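You operate a simulated robot arm through the tools that you are given. There is no shell and no other tool.

You run a simulated robot arm. Do the job below in one go: nothing can be reset, and whatever is moved stays where it is left.

Task
The dirty basin water is scalding: cool it, let it out and rinse the basin.
Fine: heat knob to COLD, fill to the line, tap off; only then pull the plug and stand it on the basin cabinet; once empty, tap half on and off again; keep hands out of the hot water. Set down upright: basin plug.
Where things are to end (x, y in the base frame): basin plug within 60 mm of [410, 210].
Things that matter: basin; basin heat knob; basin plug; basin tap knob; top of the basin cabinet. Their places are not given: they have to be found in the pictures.

Only the result counts: the job must be done as asked and must still hold three seconds after the hand-in. Knocking over, shifting, dropping, spilling or breaking anything else fails it.

Robot
A 7-joint arm with a two-finger parallel gripper, fixed in place. Base frame: the origin is on the floor under the middle of its stand, x ahead of it, y to its left, z up; the work surface is at about z = 740. Lengths are in mm, angles in degrees, forces in N, time in s.
With the tool pointing down near the work surface it reaches from about 200 to 740 mm from the base axis. Its first joint turns from -166.0 to 166.0 degrees. Payload 1.57 kg.
Tool frame: the origin (TCP) lies between the finger pads and is the grasp point; the fingertips stand 30 mm ahead of it; z points along the fingers, y is the line along which they close. Largest opening 110 mm; finger width 24, thickness 12; the body of the gripper, 48 by 112 mm, starts 78 mm behind the TCP.
Orientation is that of the tool frame in the base frame, as a unit quaternion [x, y, z, w]. With the fingers straight down and closing along the base's y, the tool's x points along the base's -x, its y along +y and its z along -z.

Tools
- The arm moves only by the tool apply_moves. Its arguments are lists of equal length, an entry for each row: "linear": the shift along the base's x, y, z in mm, a list of three; "delta_rot": the turn, a rotation vector about the base's x, y, z in degrees, a list of three; "hand": the finger opening in mm, from 0 to 110. In form: {"linear": [[tx, ty, tz], ...], "delta_rot": [[wx, wy, wz], ...], "hand": [hand, ...]}. A call has 1 to 20 rows; each row is the pose to reach, as a shift and turn from the pose commanded when the call began. A row lasts 0.2 s, in which the tool goes at most 50 mm and 8.6 degrees; a call with a longer step from one row to the next is refused whole, and so is a gripper value outside its range. A pose out of reach is approached as far as the arm can. The call stops where the force on the tool passes 40 N (or 10 N more than at its start, if that is more) or the arm is blocked; 0.2 s more then pass. Each finger travels about 45 mm/s and halts on what it meets, pressing with about 38 N; the grip force reading is that of the motor and also rises with nothing between the fingers. The clock runs only during rows and for 0.2 s after the last one: add rows that repeat a pose to give the fingers time. The reply holds the time, the measured pose of the TCP, the force on the tool along the base axes, the opening and the grip force, in the units named above and with some noise, with the torque about the TCP (base axes, N m) and any sound that the robot's microphone picked up.
- Cameras (640 x 400 px; columns grow to the right, rows downward): "scene" is fixed at [400.6, 498.9, 1592.9]; the picture's right is [-0.90, -0.44, 0.00], its down [-0.37, 0.76, -0.54] and it looks along [0.24, -0.49, -0.84] (base axes); focal length 293 px, centre (320, 200). "wrist" rides on the gripper at [70, 16, -141] in the tool frame; the picture's right is [-0.23, 0.97, 0.00], its down [-0.86, -0.20, -0.48] and it looks along [-0.47, -0.11, 0.88] (tool axes); focal length 222 px, centre (320, 200).
- capture(camera): a new picture of that camera. It takes no simulated time.
- move_column(by): slides the trunk up (or, below 0, down) by that many mm; the arm rides with it, the base frame stays. It gives what a move gives, with no picture.
- pixel_to_xyz(camera, pixels): for up to 12 pixels [column, row] of the newest picture of that camera ("zoom" is the newest enlarged one), the place [x, y, z] in the base frame of the surface seen there, good to about 3 mm. It takes no simulated time.
- close_up(camera, box): a new picture of the part [left, top, right, bottom] of that camera's present view, enlarged. It takes no simulated time.
- hand_in(): hands the job in; it is judged then, once.

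Open the gripper and draw the arm clear of the work before you hand the job in, unless the task says otherwise.

The tools are called after "Emit:" as a command line: name --argument value ..., lists and objects as JSON in quotes. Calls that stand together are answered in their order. apply_moves: Moves the arm, as the interface text tells. Its arguments: {"type":"object","properties":{"linear":{"type":"array","items":{"type":"array","items":{"type":"number"}}},"delta_rot":{"type":"array","items":{"type":"array","items":{"type":"number"}}},"hand":{"type":"array","items":{"type":"number"}}},"required":["linear","delta_rot","hand"]} The other tools are called the same way: move_column (by) moves the trunk up or down; capture (camera) takes a picture; pixel_to_xyz (camera, pixels) gives the place of the surface under pixels of a picture; close_up (camera, box) takes an enlarged picture of a part of a camera's view; hand_in () hands the job in.

At the start:

```text
t: 0.0
eef_pos: [363.5, -153.0, 1150.0]
ee_rot: [0.0, 1.0, 0.0, 0.0]
ft_force: [0.5, -0.7, 0.8]
moment: [0.03, -0.03, 0.02]
width: 109.8
finger_force: 0.1
trunk travel left (down, up): [-500.0, 90.0]
```

scene: 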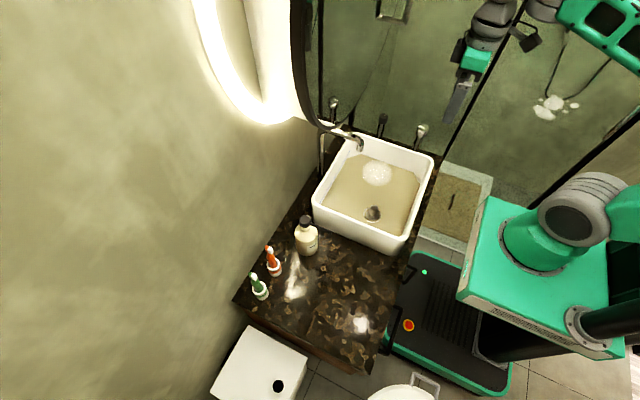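
wrist: 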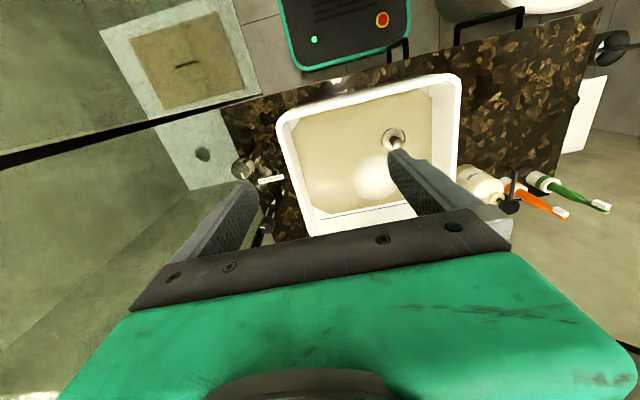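

The scene picture shows the basin around (370,190), with knobs behind it near (333,103), (383,120) and (421,130). I'll enlarge these regions to identify the heat knob, tap knob and plug.

Emit:
close_up --camera "scene" --box '[300, 80, 450, 174]'

Emit:
close_up --camera "scene" --box '[300, 120, 450, 260]'

Emit:
close_up --camera "wrist" --box '[200, 60, 520, 260]'

```text
4.26 times, centred on (375, 127) of scene
```

zoom: 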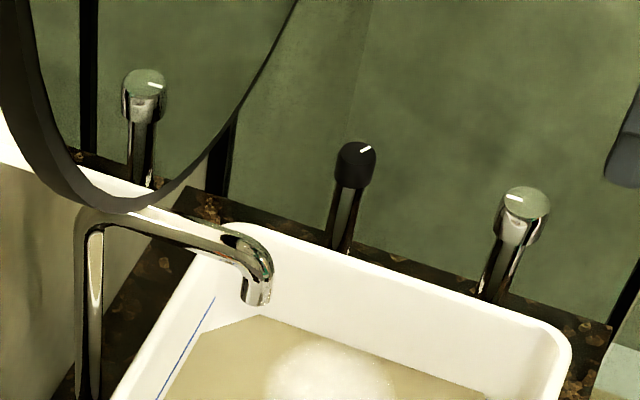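

```text
2.86 times, centred on (375, 190) of scene
```

zoom: 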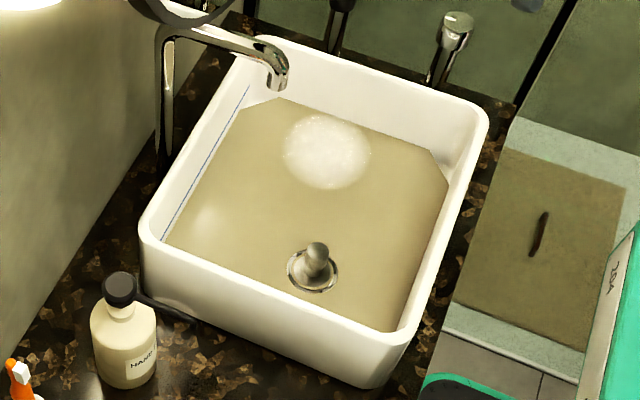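

```text
2.00 times, centred on (360, 160) of wrist
```

zoom: 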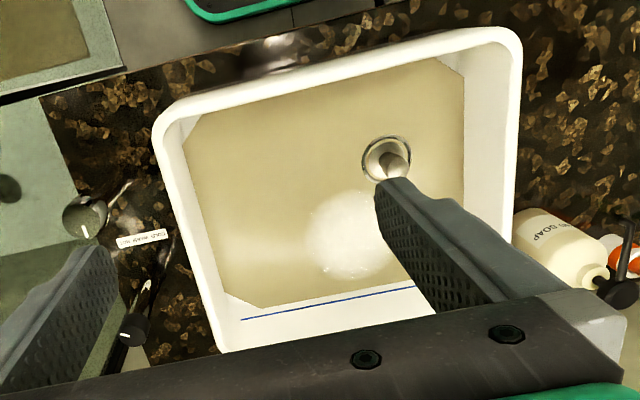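

The zoomed views show a black knob, two chrome knobs (one near or behind the mirror edge), and a small label next to the knobs. I'll read the positions of these and the plug/basin.

Emit:
close_up --camera "scene" --box '[300, 80, 450, 174]'

Emit:
pixel_to_xyz --camera "zoom" --pixels '[[145, 80], [143, 165], [357, 153], [345, 225], [526, 200], [495, 285], [258, 300], [100, 225], [90, 390], [330, 370], [420, 290], [590, 330]]'

Emit:
close_up --camera "wrist" --box '[220, 140, 300, 190]'

```text
4.26 times, centred on (375, 127) of scene
```

zoom: 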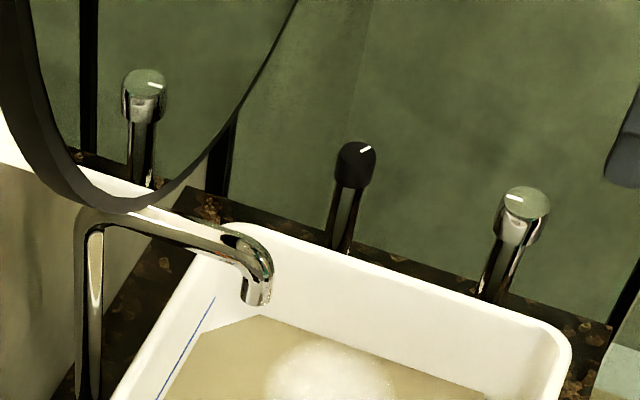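

```text
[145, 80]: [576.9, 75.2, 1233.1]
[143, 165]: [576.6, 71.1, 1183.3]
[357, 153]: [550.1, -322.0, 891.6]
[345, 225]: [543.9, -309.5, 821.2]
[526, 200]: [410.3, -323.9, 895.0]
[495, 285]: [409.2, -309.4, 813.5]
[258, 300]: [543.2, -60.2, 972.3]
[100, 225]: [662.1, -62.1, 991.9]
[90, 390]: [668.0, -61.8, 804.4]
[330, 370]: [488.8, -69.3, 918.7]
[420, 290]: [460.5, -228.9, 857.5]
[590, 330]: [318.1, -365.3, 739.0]
```

```text
8.00 times, centred on (260, 165) of wrist
```

zoom: 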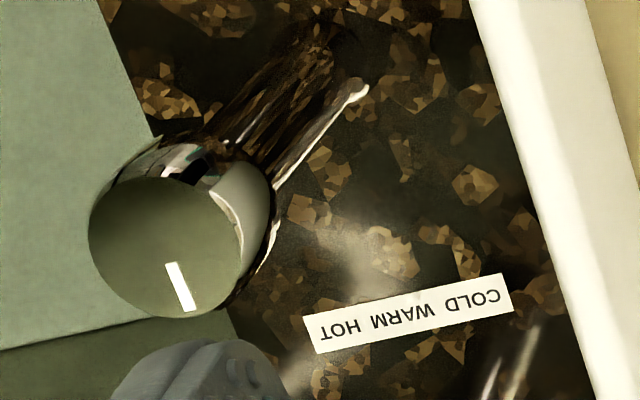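

The label reads COLD WARM HOT. I'll locate it relative to both knobs and measure the basin rim, plug and line.

Emit:
pixel_to_xyz --camera "wrist" --pixels '[[262, 181], [279, 177], [271, 179], [243, 170], [266, 222], [392, 135], [396, 143], [370, 175], [340, 217], [300, 118], [450, 80], [330, 110]]'

Emit:
close_up --camera "wrist" --box '[240, 180, 320, 230]'

Emit:
close_up --camera "wrist" --box '[360, 110, 440, 160]'

Emit:
close_up --camera "scene" --box '[370, 110, 434, 150]'

```text
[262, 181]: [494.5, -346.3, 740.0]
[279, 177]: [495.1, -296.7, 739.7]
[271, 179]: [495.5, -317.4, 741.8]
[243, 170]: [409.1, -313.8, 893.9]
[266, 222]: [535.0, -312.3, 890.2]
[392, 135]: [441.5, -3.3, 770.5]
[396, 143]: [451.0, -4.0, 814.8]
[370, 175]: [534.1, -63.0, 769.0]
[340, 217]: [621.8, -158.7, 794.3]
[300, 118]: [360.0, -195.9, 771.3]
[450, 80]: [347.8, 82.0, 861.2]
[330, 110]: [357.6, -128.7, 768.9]
```

```text
8.00 times, centred on (280, 205) of wrist
```

zoom: 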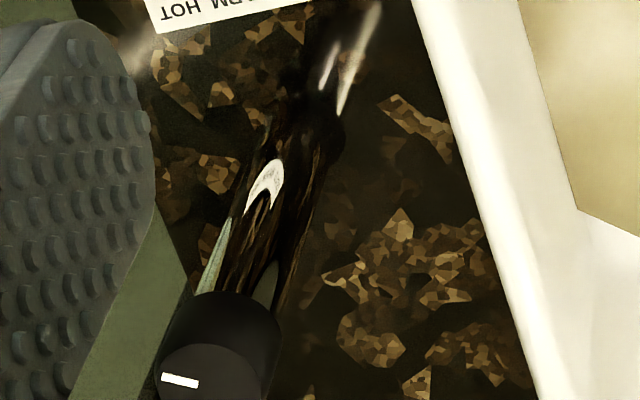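

```text
8.00 times, centred on (400, 135) of wrist
```

zoom: 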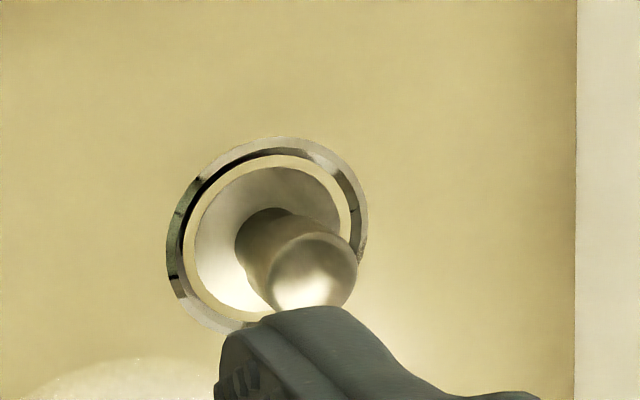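

```text
10.00 times, centred on (402, 130) of scene
```

zoom: 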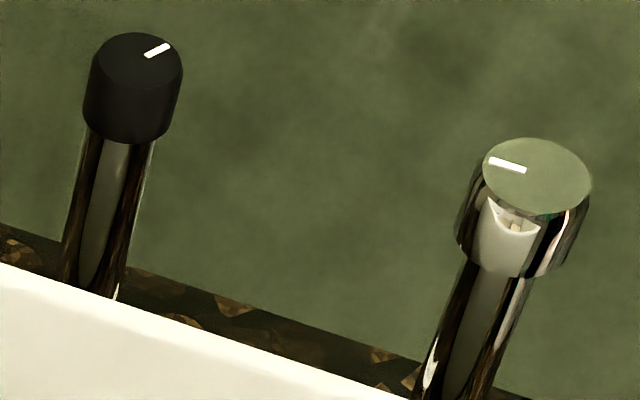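

The label lies at (495, -297…-346, 740), just in front of the black knob at about (549,-321,892), which has its pointer toward -y (HOT side). The chrome knob sits at (410,-323,895). Next I check the surroundings: the glass/wall behind, the spout and the basin rim.

Emit:
capture --camera "scene"

Emit:
pixel_to_xyz --camera "scene" --pixels '[[400, 90], [440, 110], [450, 60], [340, 60], [550, 105], [450, 140], [440, 165], [310, 140], [322, 100], [434, 155], [312, 200], [408, 245]]'

Emit:
pixel_to_xyz --camera "scene" --pixels '[[348, 135], [350, 160], [330, 190], [372, 207], [373, 214], [376, 172], [400, 190], [330, 290], [350, 300], [305, 230], [275, 262], [258, 285]]'

```text
taken
```

scene: 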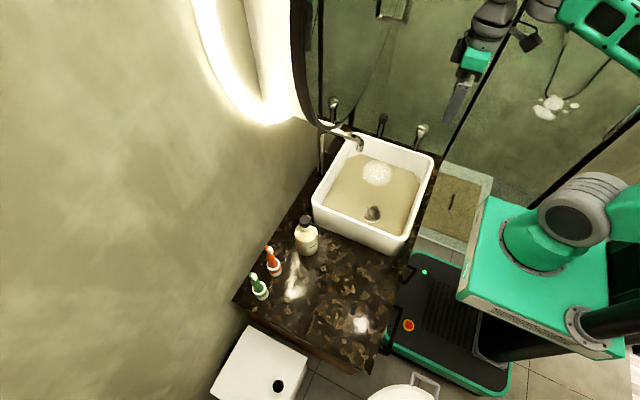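

```text
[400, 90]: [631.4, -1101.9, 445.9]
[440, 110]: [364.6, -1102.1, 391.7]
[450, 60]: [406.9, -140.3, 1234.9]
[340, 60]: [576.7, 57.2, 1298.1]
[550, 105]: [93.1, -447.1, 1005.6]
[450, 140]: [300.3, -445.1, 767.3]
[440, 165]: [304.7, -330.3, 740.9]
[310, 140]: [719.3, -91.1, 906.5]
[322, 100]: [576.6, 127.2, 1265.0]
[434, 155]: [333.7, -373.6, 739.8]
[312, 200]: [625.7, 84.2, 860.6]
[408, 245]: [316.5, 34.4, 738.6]
```

```text
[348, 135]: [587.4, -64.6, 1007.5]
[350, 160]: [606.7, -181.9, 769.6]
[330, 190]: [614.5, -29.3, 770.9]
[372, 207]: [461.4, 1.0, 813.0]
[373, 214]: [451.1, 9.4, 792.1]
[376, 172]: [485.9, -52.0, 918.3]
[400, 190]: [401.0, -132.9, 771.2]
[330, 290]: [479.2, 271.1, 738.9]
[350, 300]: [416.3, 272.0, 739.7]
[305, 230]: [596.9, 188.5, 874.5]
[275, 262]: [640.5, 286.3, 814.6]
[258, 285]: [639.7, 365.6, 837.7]
```

The glass frame lies at y≈-447, the basin rim at z≈860, the water at z≈770, and the blue line at z≈794. I'll move the wrist camera for a look down at both knobs and the label.

Emit:
apply_moves --linear '[[16, -24, -12], [32, -49, -24], [48, -74, -36], [64, -98, -48], [80, -122, -60], [90, -140, -70]]' --delta_rot '[[0, 0, 0], [0, 0, 0], [0, 0, 0], [0, 0, 0], [0, 0, 0], [0, 0, 0]]' --hand '[110, 110, 110, 110, 110, 110]'

Emit:
capture --camera "wrist"

```text
t: 1.4
eef_pos: [454.8, -293.4, 1080.3]
ee_rot: [0.001, 1.0, -0.001, 0.0]
ft_force: [0.0, -0.2, -0.1]
moment: [0.02, -0.03, 0.01]
width: 110.2
finger_force: 0.1
trunk travel left (down, up): [-500.0, 90.0]
```

```text
taken
```

wrist: 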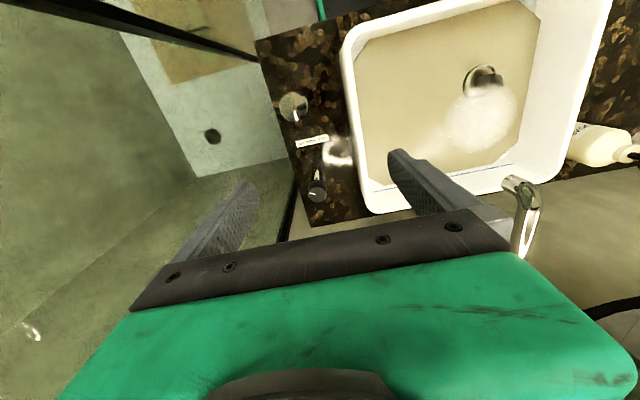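

Both knobs are visible now at (293,105) and (318,188). I'll enlarge them.

Emit:
close_up --camera "wrist" --box '[270, 85, 350, 135]'

Emit:
close_up --camera "wrist" --box '[280, 150, 360, 200]'

Emit:
pixel_to_xyz --camera "wrist" --pixels '[[293, 104], [318, 190], [298, 143], [327, 137], [312, 140], [342, 148], [515, 180], [300, 110]]'

```text
8.00 times, centred on (310, 110) of wrist
```

zoom: 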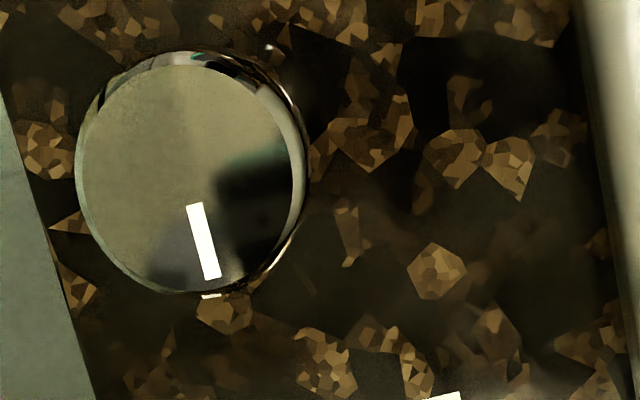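

```text
8.00 times, centred on (320, 175) of wrist
```

zoom: 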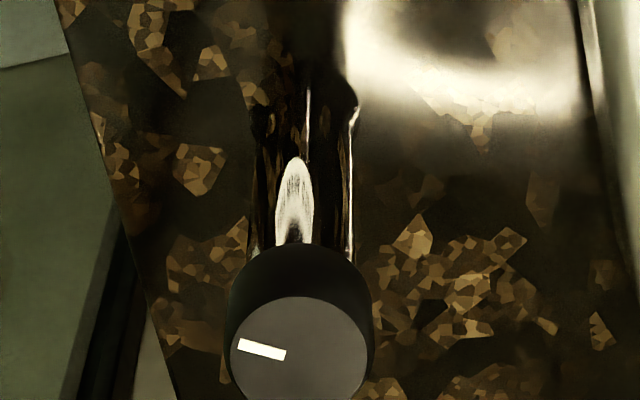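

```text
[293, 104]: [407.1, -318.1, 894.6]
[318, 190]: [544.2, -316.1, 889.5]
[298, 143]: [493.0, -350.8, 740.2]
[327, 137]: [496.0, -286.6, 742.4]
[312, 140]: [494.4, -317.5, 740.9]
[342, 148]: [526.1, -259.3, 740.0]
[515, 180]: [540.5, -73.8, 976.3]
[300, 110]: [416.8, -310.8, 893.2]
```

The heat knob (black, ~30 mm) points about 30° off -y toward -x; the tap knob (chrome, ~38 mm) points +x. I measure the knob centres precisely in enlarged views.

Emit:
pixel_to_xyz --camera "zoom" --pixels '[[303, 350], [240, 350], [362, 350], [303, 303], [303, 395], [260, 349], [300, 275], [247, 290]]'

Emit:
close_up --camera "scene" --box '[370, 110, 434, 150]'

Emit:
pixel_to_xyz --camera "zoom" --pixels '[[140, 65], [105, 65], [175, 65], [140, 40], [140, 92], [536, 175], [490, 175], [582, 175], [536, 145], [536, 207], [132, 120], [100, 200]]'

```text
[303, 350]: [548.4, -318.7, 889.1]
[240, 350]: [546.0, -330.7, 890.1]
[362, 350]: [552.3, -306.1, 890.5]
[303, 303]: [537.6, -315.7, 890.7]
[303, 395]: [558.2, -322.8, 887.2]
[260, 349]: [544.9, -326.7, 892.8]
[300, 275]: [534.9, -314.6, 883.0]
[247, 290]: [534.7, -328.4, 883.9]
```

```text
10.00 times, centred on (402, 130) of scene
```

zoom: 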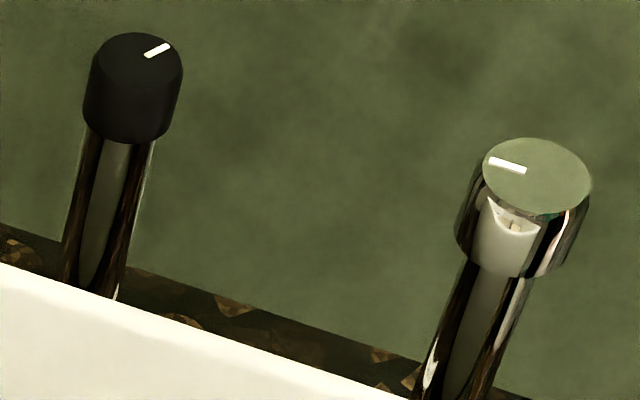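

```text
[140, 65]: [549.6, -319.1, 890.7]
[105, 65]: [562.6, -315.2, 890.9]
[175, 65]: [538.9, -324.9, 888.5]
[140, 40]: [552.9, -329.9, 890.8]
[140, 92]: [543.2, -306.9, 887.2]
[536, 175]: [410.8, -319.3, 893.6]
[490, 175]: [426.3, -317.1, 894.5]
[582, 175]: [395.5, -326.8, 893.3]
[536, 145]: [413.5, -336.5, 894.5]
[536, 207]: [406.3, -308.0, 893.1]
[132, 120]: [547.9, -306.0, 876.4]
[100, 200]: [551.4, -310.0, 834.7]
```

Heat knob centre ≈ (549.5,-319.5,890), tap knob centre ≈ (410.5,-320,894). I go above the heat knob with a 70 mm opening and check the alignment.

Emit:
apply_moves --linear '[[24, -7, -30], [48, -14, -60], [72, -20, -90], [96, -26.5, -120], [96, -26.5, -120]]' --delta_rot '[[0, 0, 0], [0, 0, 0], [0, 0, 0], [0, 0, 0], [0, 0, 0]]' --hand '[100, 90, 80, 70, 70]'

Emit:
capture --camera "wrist"

Emit:
capture --camera "scene"

```text
t: 2.6
eef_pos: [550.3, -320.8, 959.3]
ee_rot: [0.0, 1.0, 0.0, -0.001]
ft_force: [0.0, 0.1, 0.4]
moment: [0.0, 0.04, -0.01]
width: 69.8
finger_force: 0.1
trunk travel left (down, up): [-500.0, 90.0]
```

```text
taken
```

wrist: 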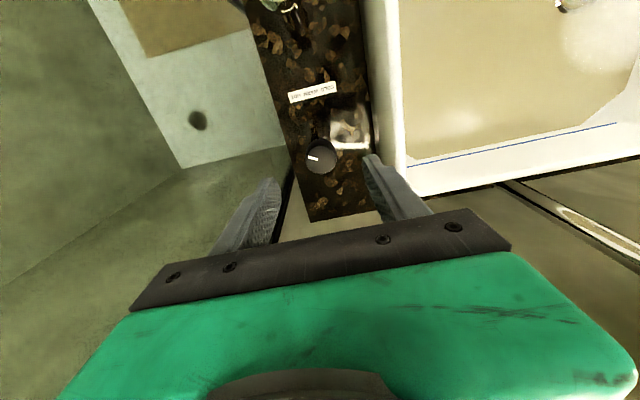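

```text
taken
```

scene: 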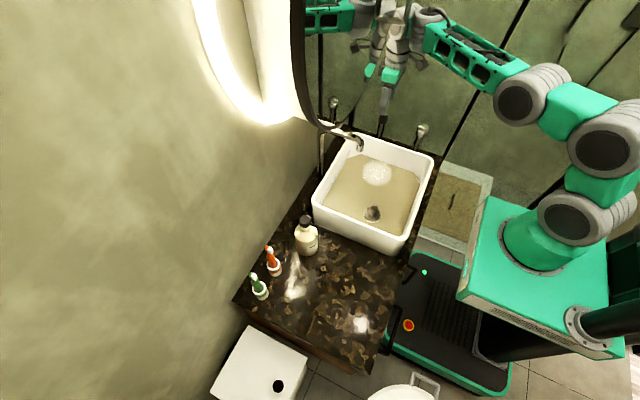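

The knob sits centred between the fingers (320,155). I descend around it to TCP z≈878 and close gently.

Emit:
apply_moves --linear '[[0, 0, -25], [0, 0, -50], [0, 0, -70], [0, 0, -81], [0, 0, -81], [0, 0, -81], [0, 0, -81], [0, 0, -81]]' --delta_rot '[[0, 0, 0], [0, 0, 0], [0, 0, 0], [0, 0, 0], [0, 0, 0], [0, 0, 0], [0, 0, 0], [0, 0, 0]]' --hand '[70, 70, 70, 70, 40, 28, 26, 26]'

Emit:
close_up --camera "wrist" --box '[240, 100, 400, 260]'

```text
t: 4.4
eef_pos: [550.6, -320.3, 879.1]
ee_rot: [0.0, 1.0, 0.0, -0.001]
ft_force: [-0.2, 5.7, -0.8]
moment: [0.28, -0.16, 0.0]
width: 31.7
finger_force: 25.4
trunk travel left (down, up): [-500.0, 90.0]
```

```text
2.50 times, centred on (320, 180) of wrist
```

zoom: 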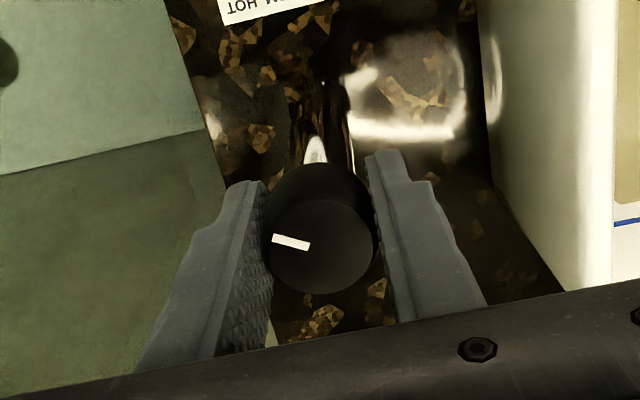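

The knob is gripped (width 31.7). I test a small counter-clockwise turn (about +z) and watch the z torque.

Emit:
apply_moves --linear '[[0, 0, 0], [0, 0, 0], [0, 0, 0], [0, 0, 0]]' --delta_rot '[[0, 0, 4], [0, 0, 8], [0, 0, 12], [0, 0, 12]]' --hand '[26, 26, 26, 26]'

Emit:
close_up --camera "wrist" --box '[240, 100, 400, 260]'

```text
t: 5.4
eef_pos: [551.4, -320.1, 879.2]
ee_rot: [-0.106, 0.994, -0.002, 0.0]
ft_force: [0.9, 7.1, 2.2]
moment: [0.31, 0.78, 0.03]
width: 31.9
finger_force: 40.3
trunk travel left (down, up): [-500.0, 90.0]
```

```text
2.50 times, centred on (320, 180) of wrist
```

zoom: 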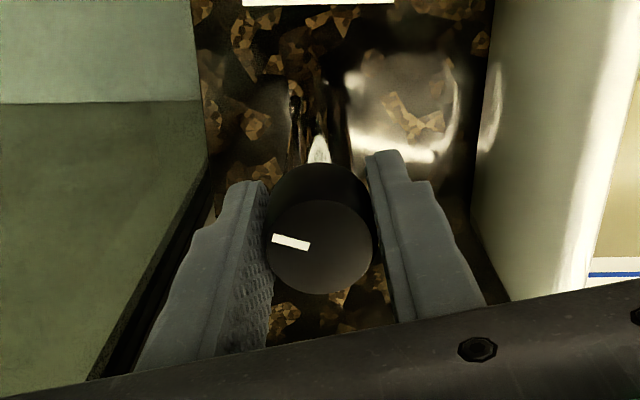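

The mark stays fixed relative to the fingers while the gripper turned 12°, and the torque stayed near zero, so the knob turns freely this way. I continue counter-clockwise.

Emit:
apply_moves --linear '[[0, 0, 0], [0, 0, 0], [0, 0, 0], [0, 0, 0], [0, 0, 0], [0, 0, 0], [0, 0, 0], [0, 0, 0]]' --delta_rot '[[0, 0, 6], [0, 0, 12], [0, 0, 18], [0, 0, 24], [0, 0, 30], [0, 0, 36], [0, 0, 42], [0, 0, 48]]' --hand '[26, 26, 26, 26, 26, 26, 26, 26]'

Emit:
close_up --camera "wrist" --box '[240, 100, 400, 260]'

Emit:
capture --camera "scene"

```text
t: 7.2
eef_pos: [550.5, -320.0, 879.6]
ee_rot: [-0.5, 0.866, -0.001, 0.001]
ft_force: [1.7, 8.8, 7.1]
moment: [0.67, 0.08, -0.01]
width: 32.0
finger_force: 39.9
trunk travel left (down, up): [-500.0, 90.0]
```

```text
2.50 times, centred on (320, 180) of wrist
```

zoom: 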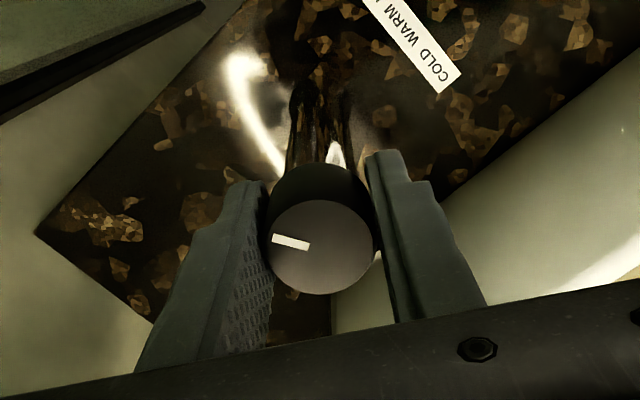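

```text
taken
```

scene: 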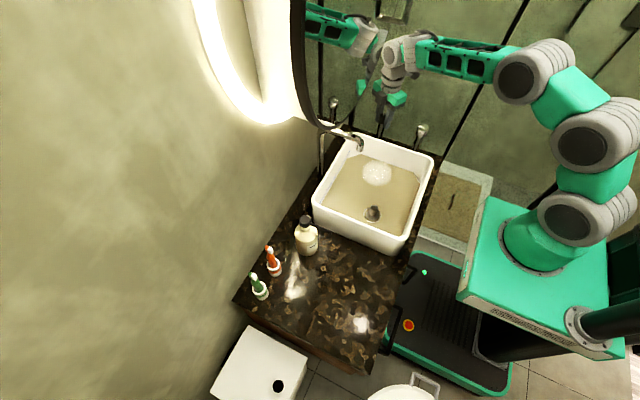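

Rotated 60° with no torque. I continue another 48°.

Emit:
apply_moves --linear '[[0, 0, 0], [0, 0, 0], [0, 0, 0], [0, 0, 0], [0, 0, 0], [0, 0, 0], [0, 0, 0], [0, 0, 0]]' --delta_rot '[[0, 0, 6], [0, 0, 12], [0, 0, 18], [0, 0, 24], [0, 0, 30], [0, 0, 36], [0, 0, 42], [0, 0, 48]]' --hand '[26, 26, 26, 26, 26, 26, 26, 26]'

Emit:
close_up --camera "wrist" --box '[240, 100, 400, 260]'

```text
t: 9.0
eef_pos: [550.2, -320.0, 879.4]
ee_rot: [0.81, -0.587, 0.0, 0.0]
ft_force: [-1.7, 10.2, 6.3]
moment: [-0.12, 0.44, 0.04]
width: 31.7
finger_force: 40.5
trunk travel left (down, up): [-500.0, 90.0]
```

```text
2.50 times, centred on (320, 180) of wrist
```

zoom: 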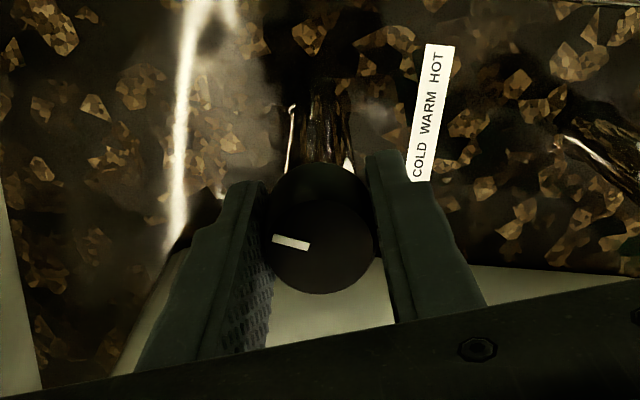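

Still free after 108°. I go on in smaller steps, watching for an end stop.

Emit:
apply_moves --linear '[[0, 0, 0], [0, 0, 0], [0, 0, 0], [0, 0, 0], [0, 0, 0], [0, 0, 0]]' --delta_rot '[[0, 0, 4], [0, 0, 8], [0, 0, 12], [0, 0, 16], [0, 0, 20], [0, 0, 24]]' --hand '[26, 26, 26, 26, 26, 26]'

Emit:
close_up --camera "wrist" --box '[240, 100, 400, 260]'

Emit:
capture --camera "scene"

```text
t: 10.4
eef_pos: [550.8, -320.2, 878.3]
ee_rot: [0.914, -0.406, 0.0, 0.0]
ft_force: [4.0, 1.3, -0.5]
moment: [-0.16, -0.09, 0.01]
width: 31.2
finger_force: 10.1
trunk travel left (down, up): [-500.0, 90.0]
```

```text
2.50 times, centred on (320, 180) of wrist
```

zoom: 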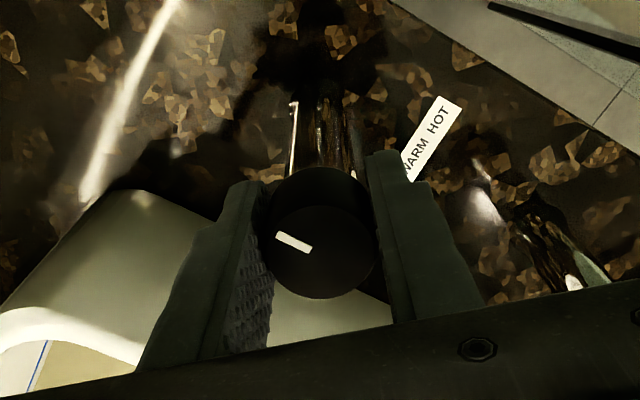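

```text
taken
```

scene: 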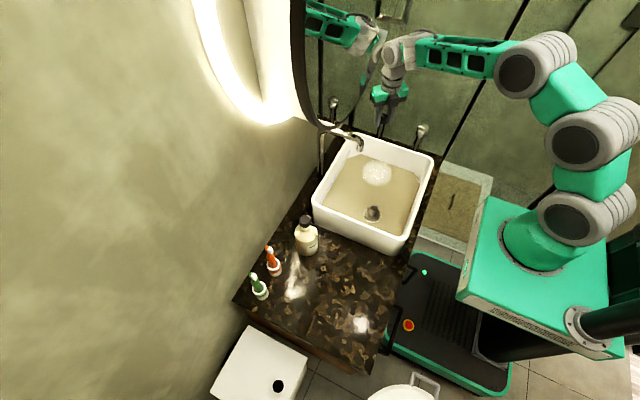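

The mark slipped about 11° relative to the fingers, so the knob reached its end stop after about 120°, pointing +x. I open, rise clear, and check the pointer.

Emit:
apply_moves --linear '[[0, 0, 0], [0, 0, 0], [0, 0, 0], [0, 0, 30], [0, 0, 70], [0, 0, 110]]' --delta_rot '[[0, 0, 0], [0, 0, 0], [0, 0, 0], [0, 0, 0], [0, 0, 0], [0, 0, 0]]' --hand '[45, 60, 70, 70, 70, 70]'

Emit:
close_up --camera "wrist" --box '[240, 60, 400, 220]'

Emit:
close_up --camera "scene" --box '[370, 110, 434, 150]'

```text
t: 11.8
eef_pos: [550.3, -318.4, 990.5]
ee_rot: [0.914, -0.407, 0.001, -0.001]
ft_force: [0.1, -1.0, -0.6]
moment: [0.01, -0.05, -0.02]
width: 70.2
finger_force: 0.1
trunk travel left (down, up): [-500.0, 90.0]
```

```text
2.50 times, centred on (320, 140) of wrist
```

zoom: 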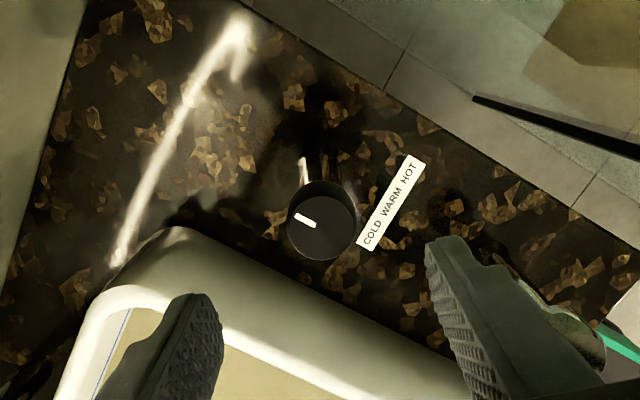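

```text
10.00 times, centred on (402, 130) of scene
```

zoom: 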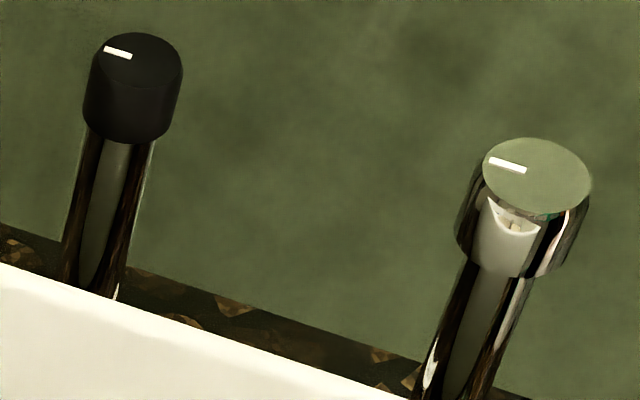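

The heat pointer is now parallel to +x (its stop, COLD). Next I move over the tap knob at (410.5,-320), keeping the present wrist angle.

Emit:
apply_moves --linear '[[-35, 0, 0], [-70, 0, 0], [-105, 0, 0], [-139, -0.5, 0], [-139, -0.5, -30], [-139, -0.5, -30]]' --delta_rot '[[0, 0, 0], [0, 0, 0], [0, 0, 0], [0, 0, 0], [0, 0, 0], [0, 0, 0]]' --hand '[76, 76, 76, 76, 76, 76]'

Emit:
capture --camera "wrist"

Emit:
capture --camera "scene"

```text
t: 13.2
eef_pos: [411.1, -320.1, 962.0]
ee_rot: [0.913, -0.408, 0.004, -0.004]
ft_force: [-1.0, 1.1, 0.7]
moment: [-0.05, -0.05, 0.01]
width: 76.3
finger_force: 0.1
out of reach, approached as far as the arm can: row 4
trunk travel left (down, up): [-500.0, 90.0]
```

```text
taken
```

wrist: 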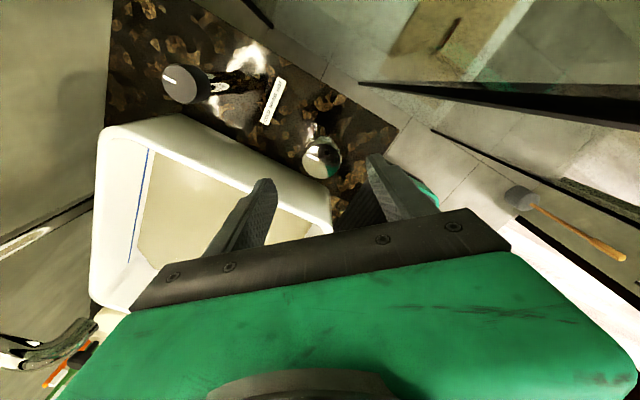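

```text
taken
```

scene: 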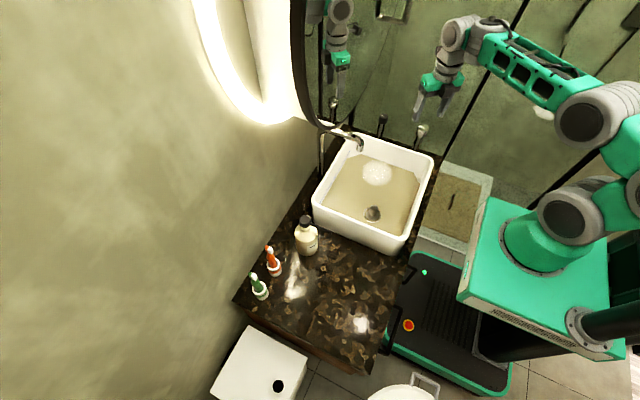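

Row 4 grazed a wrist limit at this wrist angle, so I rotate back 42° (closing along x) above the tap knob to have room both ways.

Emit:
apply_moves --linear '[[0, 0, 0], [0, 0, 0], [0, 0, 0], [0, 0, 0], [0, 0, 0], [0, 0, 0], [0, 0, 0]]' --delta_rot '[[0, 0, -7], [0, 0, -14], [0, 0, -21], [0, 0, -28], [0, 0, -35], [0, 0, -42], [0, 0, -42]]' --hand '[76, 76, 76, 76, 76, 76, 76]'

Emit:
capture --camera "wrist"

```text
t: 14.8
eef_pos: [412.3, -321.2, 958.8]
ee_rot: [-0.706, 0.708, 0.0, 0.0]
ft_force: [-0.6, 0.8, 0.2]
moment: [-0.01, 0.0, 0.0]
width: 76.1
finger_force: 0.1
trunk travel left (down, up): [-500.0, 90.0]
```

```text
taken
```

wrist: 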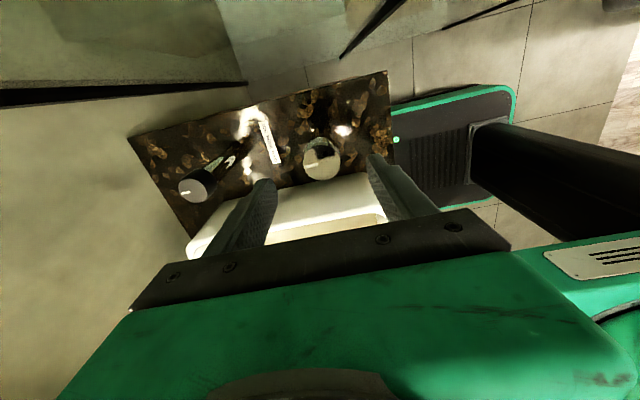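

The tap knob (322,158) is centred between the fingers. I descend to z≈880 and close on it.

Emit:
apply_moves --linear '[[0, 0, -25], [0, 0, -50], [0, 0, -70], [0, 0, -79], [0, 0, -79], [0, 0, -79], [0, 0, -79], [0, 0, -79]]' --delta_rot '[[0, 0, 0], [0, 0, 0], [0, 0, 0], [0, 0, 0], [0, 0, 0], [0, 0, 0], [0, 0, 0], [0, 0, 0]]' --hand '[76, 76, 76, 76, 50, 36, 32, 32]'

Emit:
close_up --camera "wrist" --box '[240, 100, 400, 260]'

```text
t: 16.6
eef_pos: [409.2, -322.0, 880.3]
ee_rot: [-0.707, 0.708, 0.0, 0.0]
ft_force: [-3.8, -0.2, 0.5]
moment: [-0.17, 0.23, 0.06]
width: 39.8
finger_force: 28.5
trunk travel left (down, up): [-500.0, 90.0]
```

```text
2.50 times, centred on (320, 180) of wrist
```

zoom: 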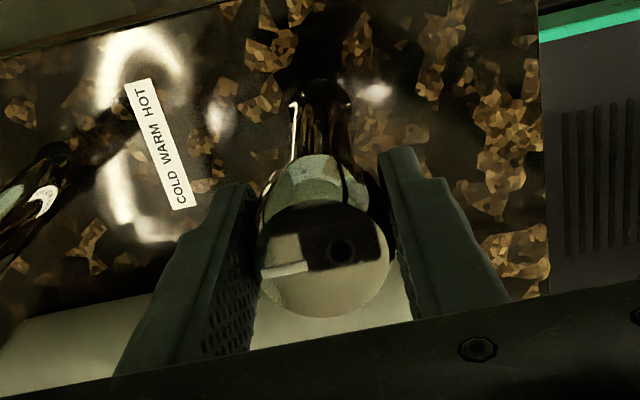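

The tap knob is gripped (39.8 mm wide). I test a small clockwise turn (-z), the sense in which the heat scale increases.

Emit:
apply_moves --linear '[[0, 0, 0], [0, 0, 0], [0, 0, 0]]' --delta_rot '[[0, 0, -5], [0, 0, -10], [0, 0, -15]]' --hand '[32, 32, 32]'

Emit:
close_up --camera "wrist" --box '[240, 100, 400, 260]'

Emit:
close_up --camera "scene" --box '[300, 120, 450, 260]'

```text
t: 17.4
eef_pos: [410.1, -320.4, 879.1]
ee_rot: [-0.608, 0.794, 0.0, 0.001]
ft_force: [-10.9, -0.8, -1.0]
moment: [0.31, -0.07, 0.37]
width: 38.6
finger_force: 44.3
trunk travel left (down, up): [-500.0, 90.0]
```

```text
2.50 times, centred on (320, 180) of wrist
```

zoom: 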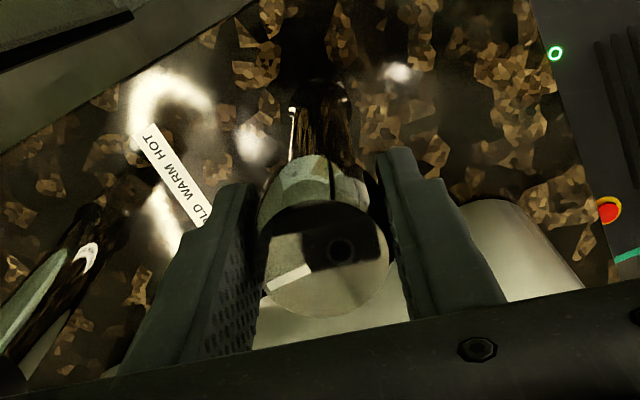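

```text
2.86 times, centred on (375, 190) of scene
```

zoom: 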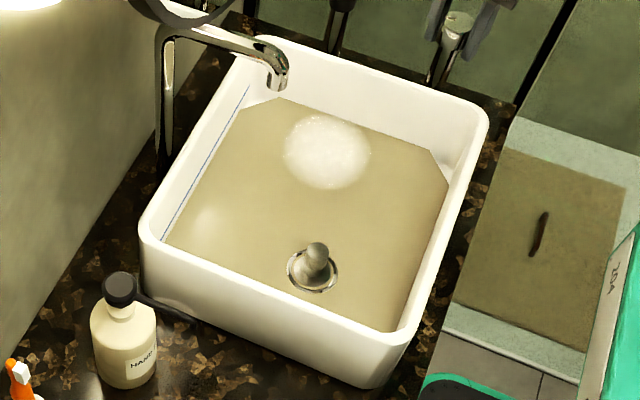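

The mark slipped and the torque rose to 0.37 N·m, so clockwise is against the closed stop and the tap opens counter-clockwise. I release, rise, and rewind the wrist to get a long counter-clockwise range.

Emit:
apply_moves --linear '[[0, 0, 0], [0, 0, 0], [0, 0, 0], [0, 0, 40], [0, 0, 80], [0, 0, 80], [0, 0, 80], [0, 0, 80], [0, 0, 80], [0, 0, 80], [0, 0, 80], [0, 0, 80], [0, 0, 80], [0, 0, 80], [0, 0, 80], [0, 0, 80], [0, 0, 80]]' --delta_rot '[[0, 0, 0], [0, 0, 0], [0, 0, 0], [0, 0, 0], [0, 0, 0], [0, 0, -8], [0, 0, -16], [0, 0, -24], [0, 0, -32], [0, 0, -40], [0, 0, -48], [0, 0, -56], [0, 0, -64], [0, 0, -72], [0, 0, -80], [0, 0, -85], [0, 0, -85]]' --hand '[50, 65, 76, 76, 76, 76, 76, 76, 76, 76, 76, 76, 76, 76, 76, 76, 76]'

Emit:
close_up --camera "scene" --box '[370, 110, 434, 150]'

Emit:
capture --camera "wrist"

```text
t: 21.0
eef_pos: [410.2, -320.4, 959.2]
ee_rot: [0.088, 0.996, 0.0, 0.0]
ft_force: [-0.2, 0.0, 0.4]
moment: [-0.01, 0.02, -0.01]
width: 76.0
finger_force: 0.1
trunk travel left (down, up): [-500.0, 90.0]
```

```text
10.00 times, centred on (402, 130) of scene
```

zoom: 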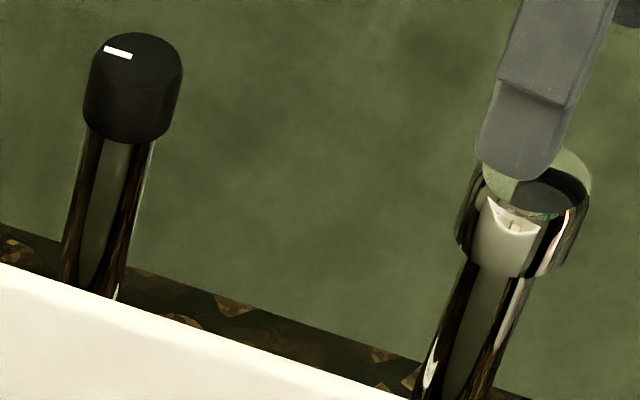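

```text
taken
```

wrist: 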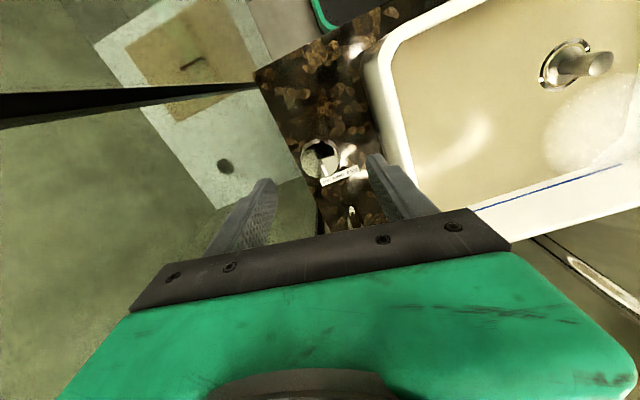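

The wrist is at -10°, with the knob at (322,160) centred. I descend and grip again.

Emit:
apply_moves --linear '[[0, 0, -25], [0, 0, -50], [0, 0, -70], [0, 0, -79], [0, 0, -79], [0, 0, -79], [0, 0, -79], [0, 0, -79]]' --delta_rot '[[0, 0, 0], [0, 0, 0], [0, 0, 0], [0, 0, 0], [0, 0, 0], [0, 0, 0], [0, 0, 0], [0, 0, 0]]' --hand '[76, 76, 76, 76, 50, 36, 32, 32]'

Emit:
close_up --camera "wrist" --box '[240, 100, 400, 260]'

Emit:
close_up --camera "scene" --box '[310, 130, 440, 230]'

```text
t: 22.8
eef_pos: [411.2, -320.1, 880.1]
ee_rot: [0.087, 0.996, 0.0, 0.0]
ft_force: [0.4, -0.2, -0.9]
moment: [-0.07, -0.27, -0.02]
width: 39.1
finger_force: 27.8
trunk travel left (down, up): [-500.0, 90.0]
```

```text
2.50 times, centred on (320, 180) of wrist
```

zoom: 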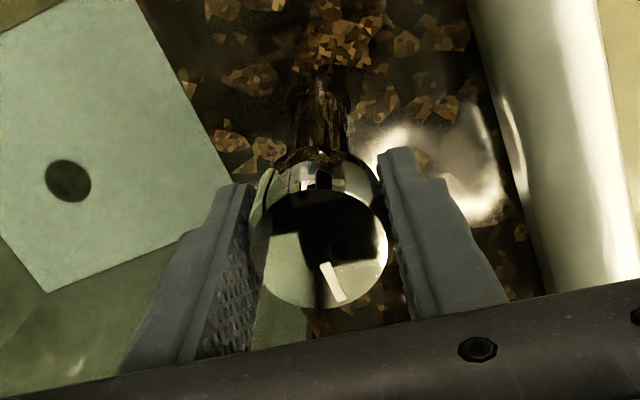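

```text
4.00 times, centred on (375, 180) of scene
```

zoom: 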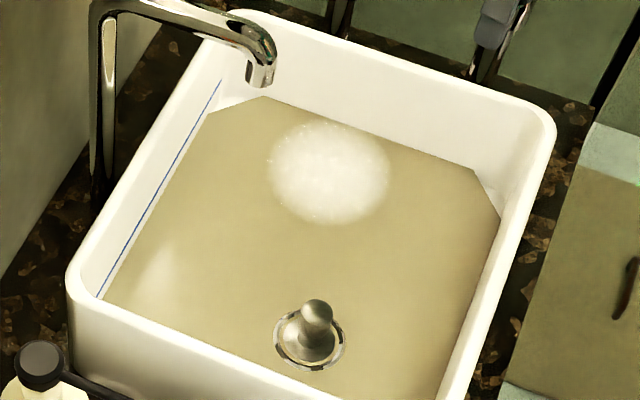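

The knob is gripped with the mark at (333,280). I record the present water height and line height, then turn counter-clockwise 30°.

Emit:
pixel_to_xyz --camera "zoom" --pixels '[[200, 250], [420, 300], [200, 115], [150, 195], [100, 295], [185, 150], [130, 250], [300, 130]]'

Emit:
apply_moves --linear '[[0, 0, 0], [0, 0, 0], [0, 0, 0], [0, 0, 0], [0, 0, 0]]' --delta_rot '[[0, 0, 6], [0, 0, 12], [0, 0, 18], [0, 0, 24], [0, 0, 30]]' --hand '[32, 32, 32, 32, 32]'

Emit:
close_up --camera "scene" --box '[310, 130, 440, 230]'

Emit:
close_up --camera "wrist" --box '[240, 100, 400, 260]'

```text
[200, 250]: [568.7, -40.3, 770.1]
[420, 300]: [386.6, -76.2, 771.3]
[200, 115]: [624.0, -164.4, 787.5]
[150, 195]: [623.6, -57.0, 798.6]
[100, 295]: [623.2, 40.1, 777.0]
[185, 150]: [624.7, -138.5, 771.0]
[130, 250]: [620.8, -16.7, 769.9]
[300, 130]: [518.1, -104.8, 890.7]
```

```text
t: 24.0
eef_pos: [412.2, -319.5, 880.3]
ee_rot: [-0.175, 0.985, -0.001, -0.001]
ft_force: [-1.2, 5.1, -4.6]
moment: [0.07, 0.39, 0.0]
width: 39.3
finger_force: 44.4
trunk travel left (down, up): [-500.0, 90.0]
```

```text
4.00 times, centred on (375, 180) of scene
```

zoom: 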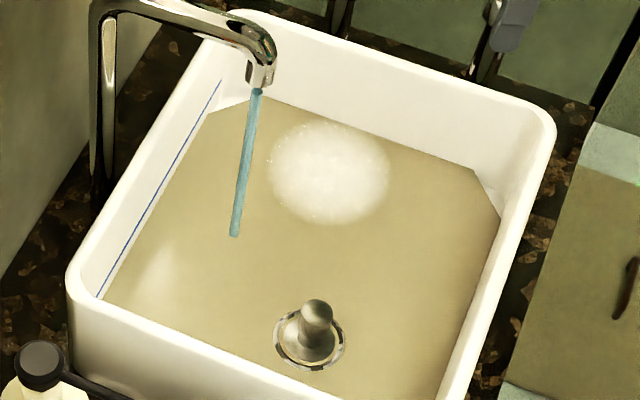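

```text
2.50 times, centred on (320, 180) of wrist
```

zoom: 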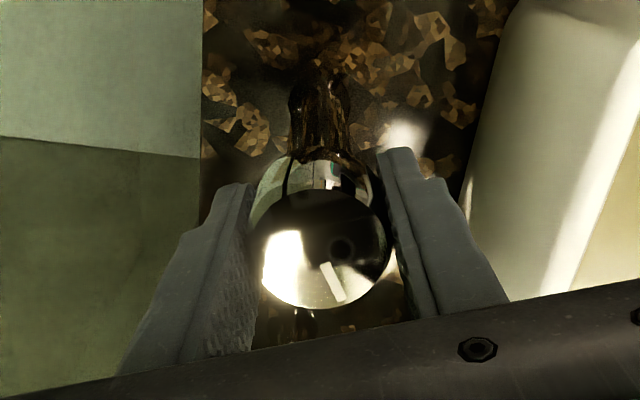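

A thin bluish (cold) stream runs now. I open further to fill and to find the full range, watching the mark (333,283) for slip.

Emit:
apply_moves --linear '[[0, 0, 0], [0, 0, 0], [0, 0, 0], [0, 0, 0], [0, 0, 0]]' --delta_rot '[[0, 0, 6], [0, 0, 12], [0, 0, 18], [0, 0, 24], [0, 0, 30]]' --hand '[32, 32, 32, 32, 32]'

Emit:
close_up --camera "wrist" --box '[240, 100, 400, 260]'

Emit:
close_up --camera "scene" --box '[310, 130, 440, 230]'

Emit:
pixel_to_xyz --camera "zoom" --pixels '[[200, 250], [420, 300], [200, 330], [150, 195], [185, 140]]'

```text
t: 25.2
eef_pos: [410.4, -320.4, 880.1]
ee_rot: [-0.423, 0.906, 0.001, 0.001]
ft_force: [-9.6, 12.2, -8.7]
moment: [-0.46, -0.18, -0.01]
width: 38.9
finger_force: 43.9
trunk travel left (down, up): [-500.0, 90.0]
```

```text
2.50 times, centred on (320, 180) of wrist
```

zoom: 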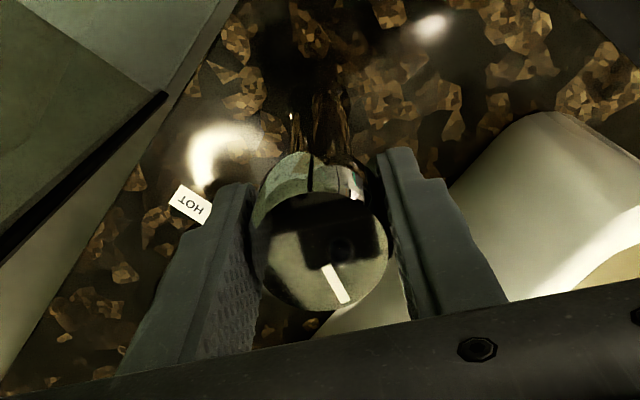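

```text
4.00 times, centred on (375, 180) of scene
```

zoom: 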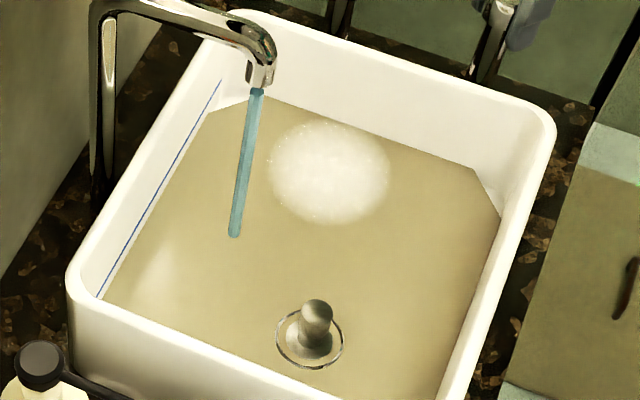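

```text
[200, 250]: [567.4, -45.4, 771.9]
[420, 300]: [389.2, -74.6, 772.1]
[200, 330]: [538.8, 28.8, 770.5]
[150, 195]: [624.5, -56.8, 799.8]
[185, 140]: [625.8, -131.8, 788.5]
```

At 60° the mark is still fixed and the stream is thicker; the level is about 771–772. I continue to 90°.

Emit:
apply_moves --linear '[[0, 0, 0], [0, 0, 0], [0, 0, 0], [0, 0, 0], [0, 0, 0]]' --delta_rot '[[0, 0, 6], [0, 0, 12], [0, 0, 18], [0, 0, 24], [0, 0, 30]]' --hand '[32, 32, 32, 32, 32]'

Emit:
close_up --camera "wrist" --box '[240, 100, 400, 260]'

Emit:
close_up --camera "scene" --box '[310, 130, 440, 230]'

Emit:
pixel_to_xyz --camera "zoom" --pixels '[[200, 250], [420, 300], [200, 330], [150, 195], [185, 140]]'

```text
t: 26.4
eef_pos: [411.0, -319.8, 881.1]
ee_rot: [-0.643, 0.766, 0.001, 0.0]
ft_force: [-14.8, 8.6, -13.5]
moment: [-0.74, -0.04, -0.04]
width: 38.7
finger_force: 44.1
trunk travel left (down, up): [-500.0, 90.0]
```

```text
2.50 times, centred on (320, 180) of wrist
```

zoom: 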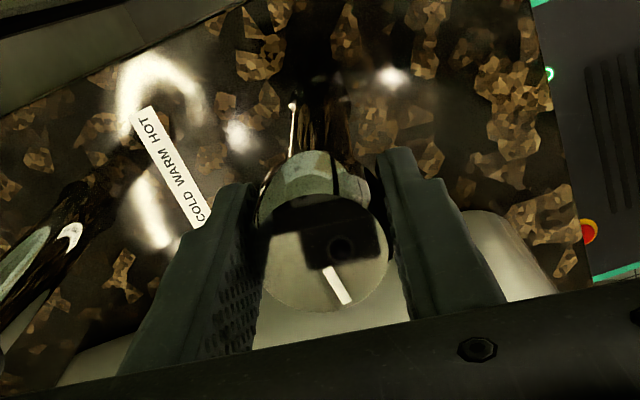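

```text
4.00 times, centred on (375, 180) of scene
```

zoom: 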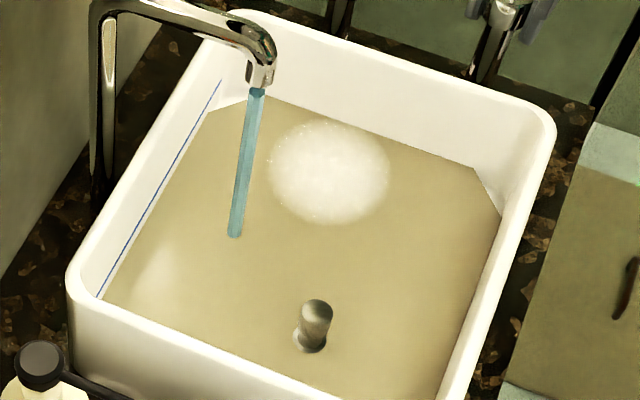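

```text
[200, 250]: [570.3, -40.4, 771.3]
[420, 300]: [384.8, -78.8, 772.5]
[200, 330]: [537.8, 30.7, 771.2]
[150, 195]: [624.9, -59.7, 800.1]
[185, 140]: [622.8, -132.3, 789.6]
```

The mark has hardly shifted at 90°. I turn 20° further to look for the open stop.

Emit:
apply_moves --linear '[[0, 0, 0], [0, 0, 0], [0, 0, 0], [0, 0, 0]]' --delta_rot '[[0, 0, 5], [0, 0, 10], [0, 0, 15], [0, 0, 20]]' --hand '[32, 32, 32, 32]'

Emit:
close_up --camera "wrist" --box '[240, 100, 400, 260]'

Emit:
close_up --camera "scene" --box '[310, 130, 440, 230]'

Emit:
pixel_to_xyz --camera "zoom" --pixels '[[200, 250], [420, 300], [200, 330], [150, 195], [185, 140]]'

```text
t: 27.4
eef_pos: [409.2, -320.6, 879.4]
ee_rot: [0.766, -0.643, 0.0, -0.001]
ft_force: [-20.7, 6.5, -12.0]
moment: [-0.58, -0.1, -0.02]
width: 38.7
finger_force: 44.9
trunk travel left (down, up): [-500.0, 90.0]
```

```text
2.50 times, centred on (320, 180) of wrist
```

zoom: 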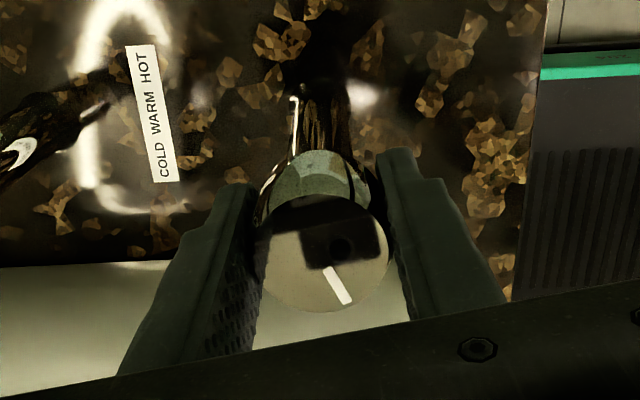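

```text
4.00 times, centred on (375, 180) of scene
```

zoom: 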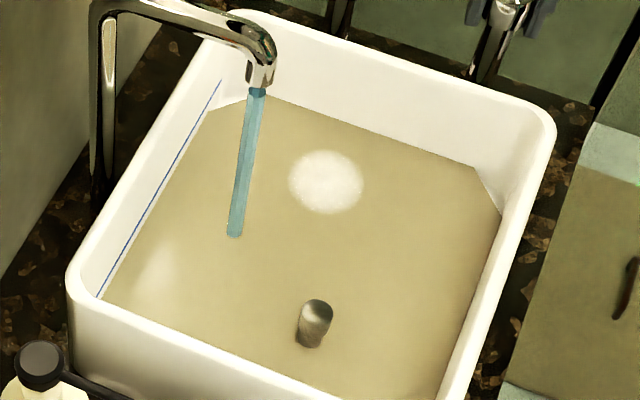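

```text
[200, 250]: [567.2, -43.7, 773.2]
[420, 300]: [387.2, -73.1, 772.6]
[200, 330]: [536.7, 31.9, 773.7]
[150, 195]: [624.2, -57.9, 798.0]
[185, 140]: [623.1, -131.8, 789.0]
```

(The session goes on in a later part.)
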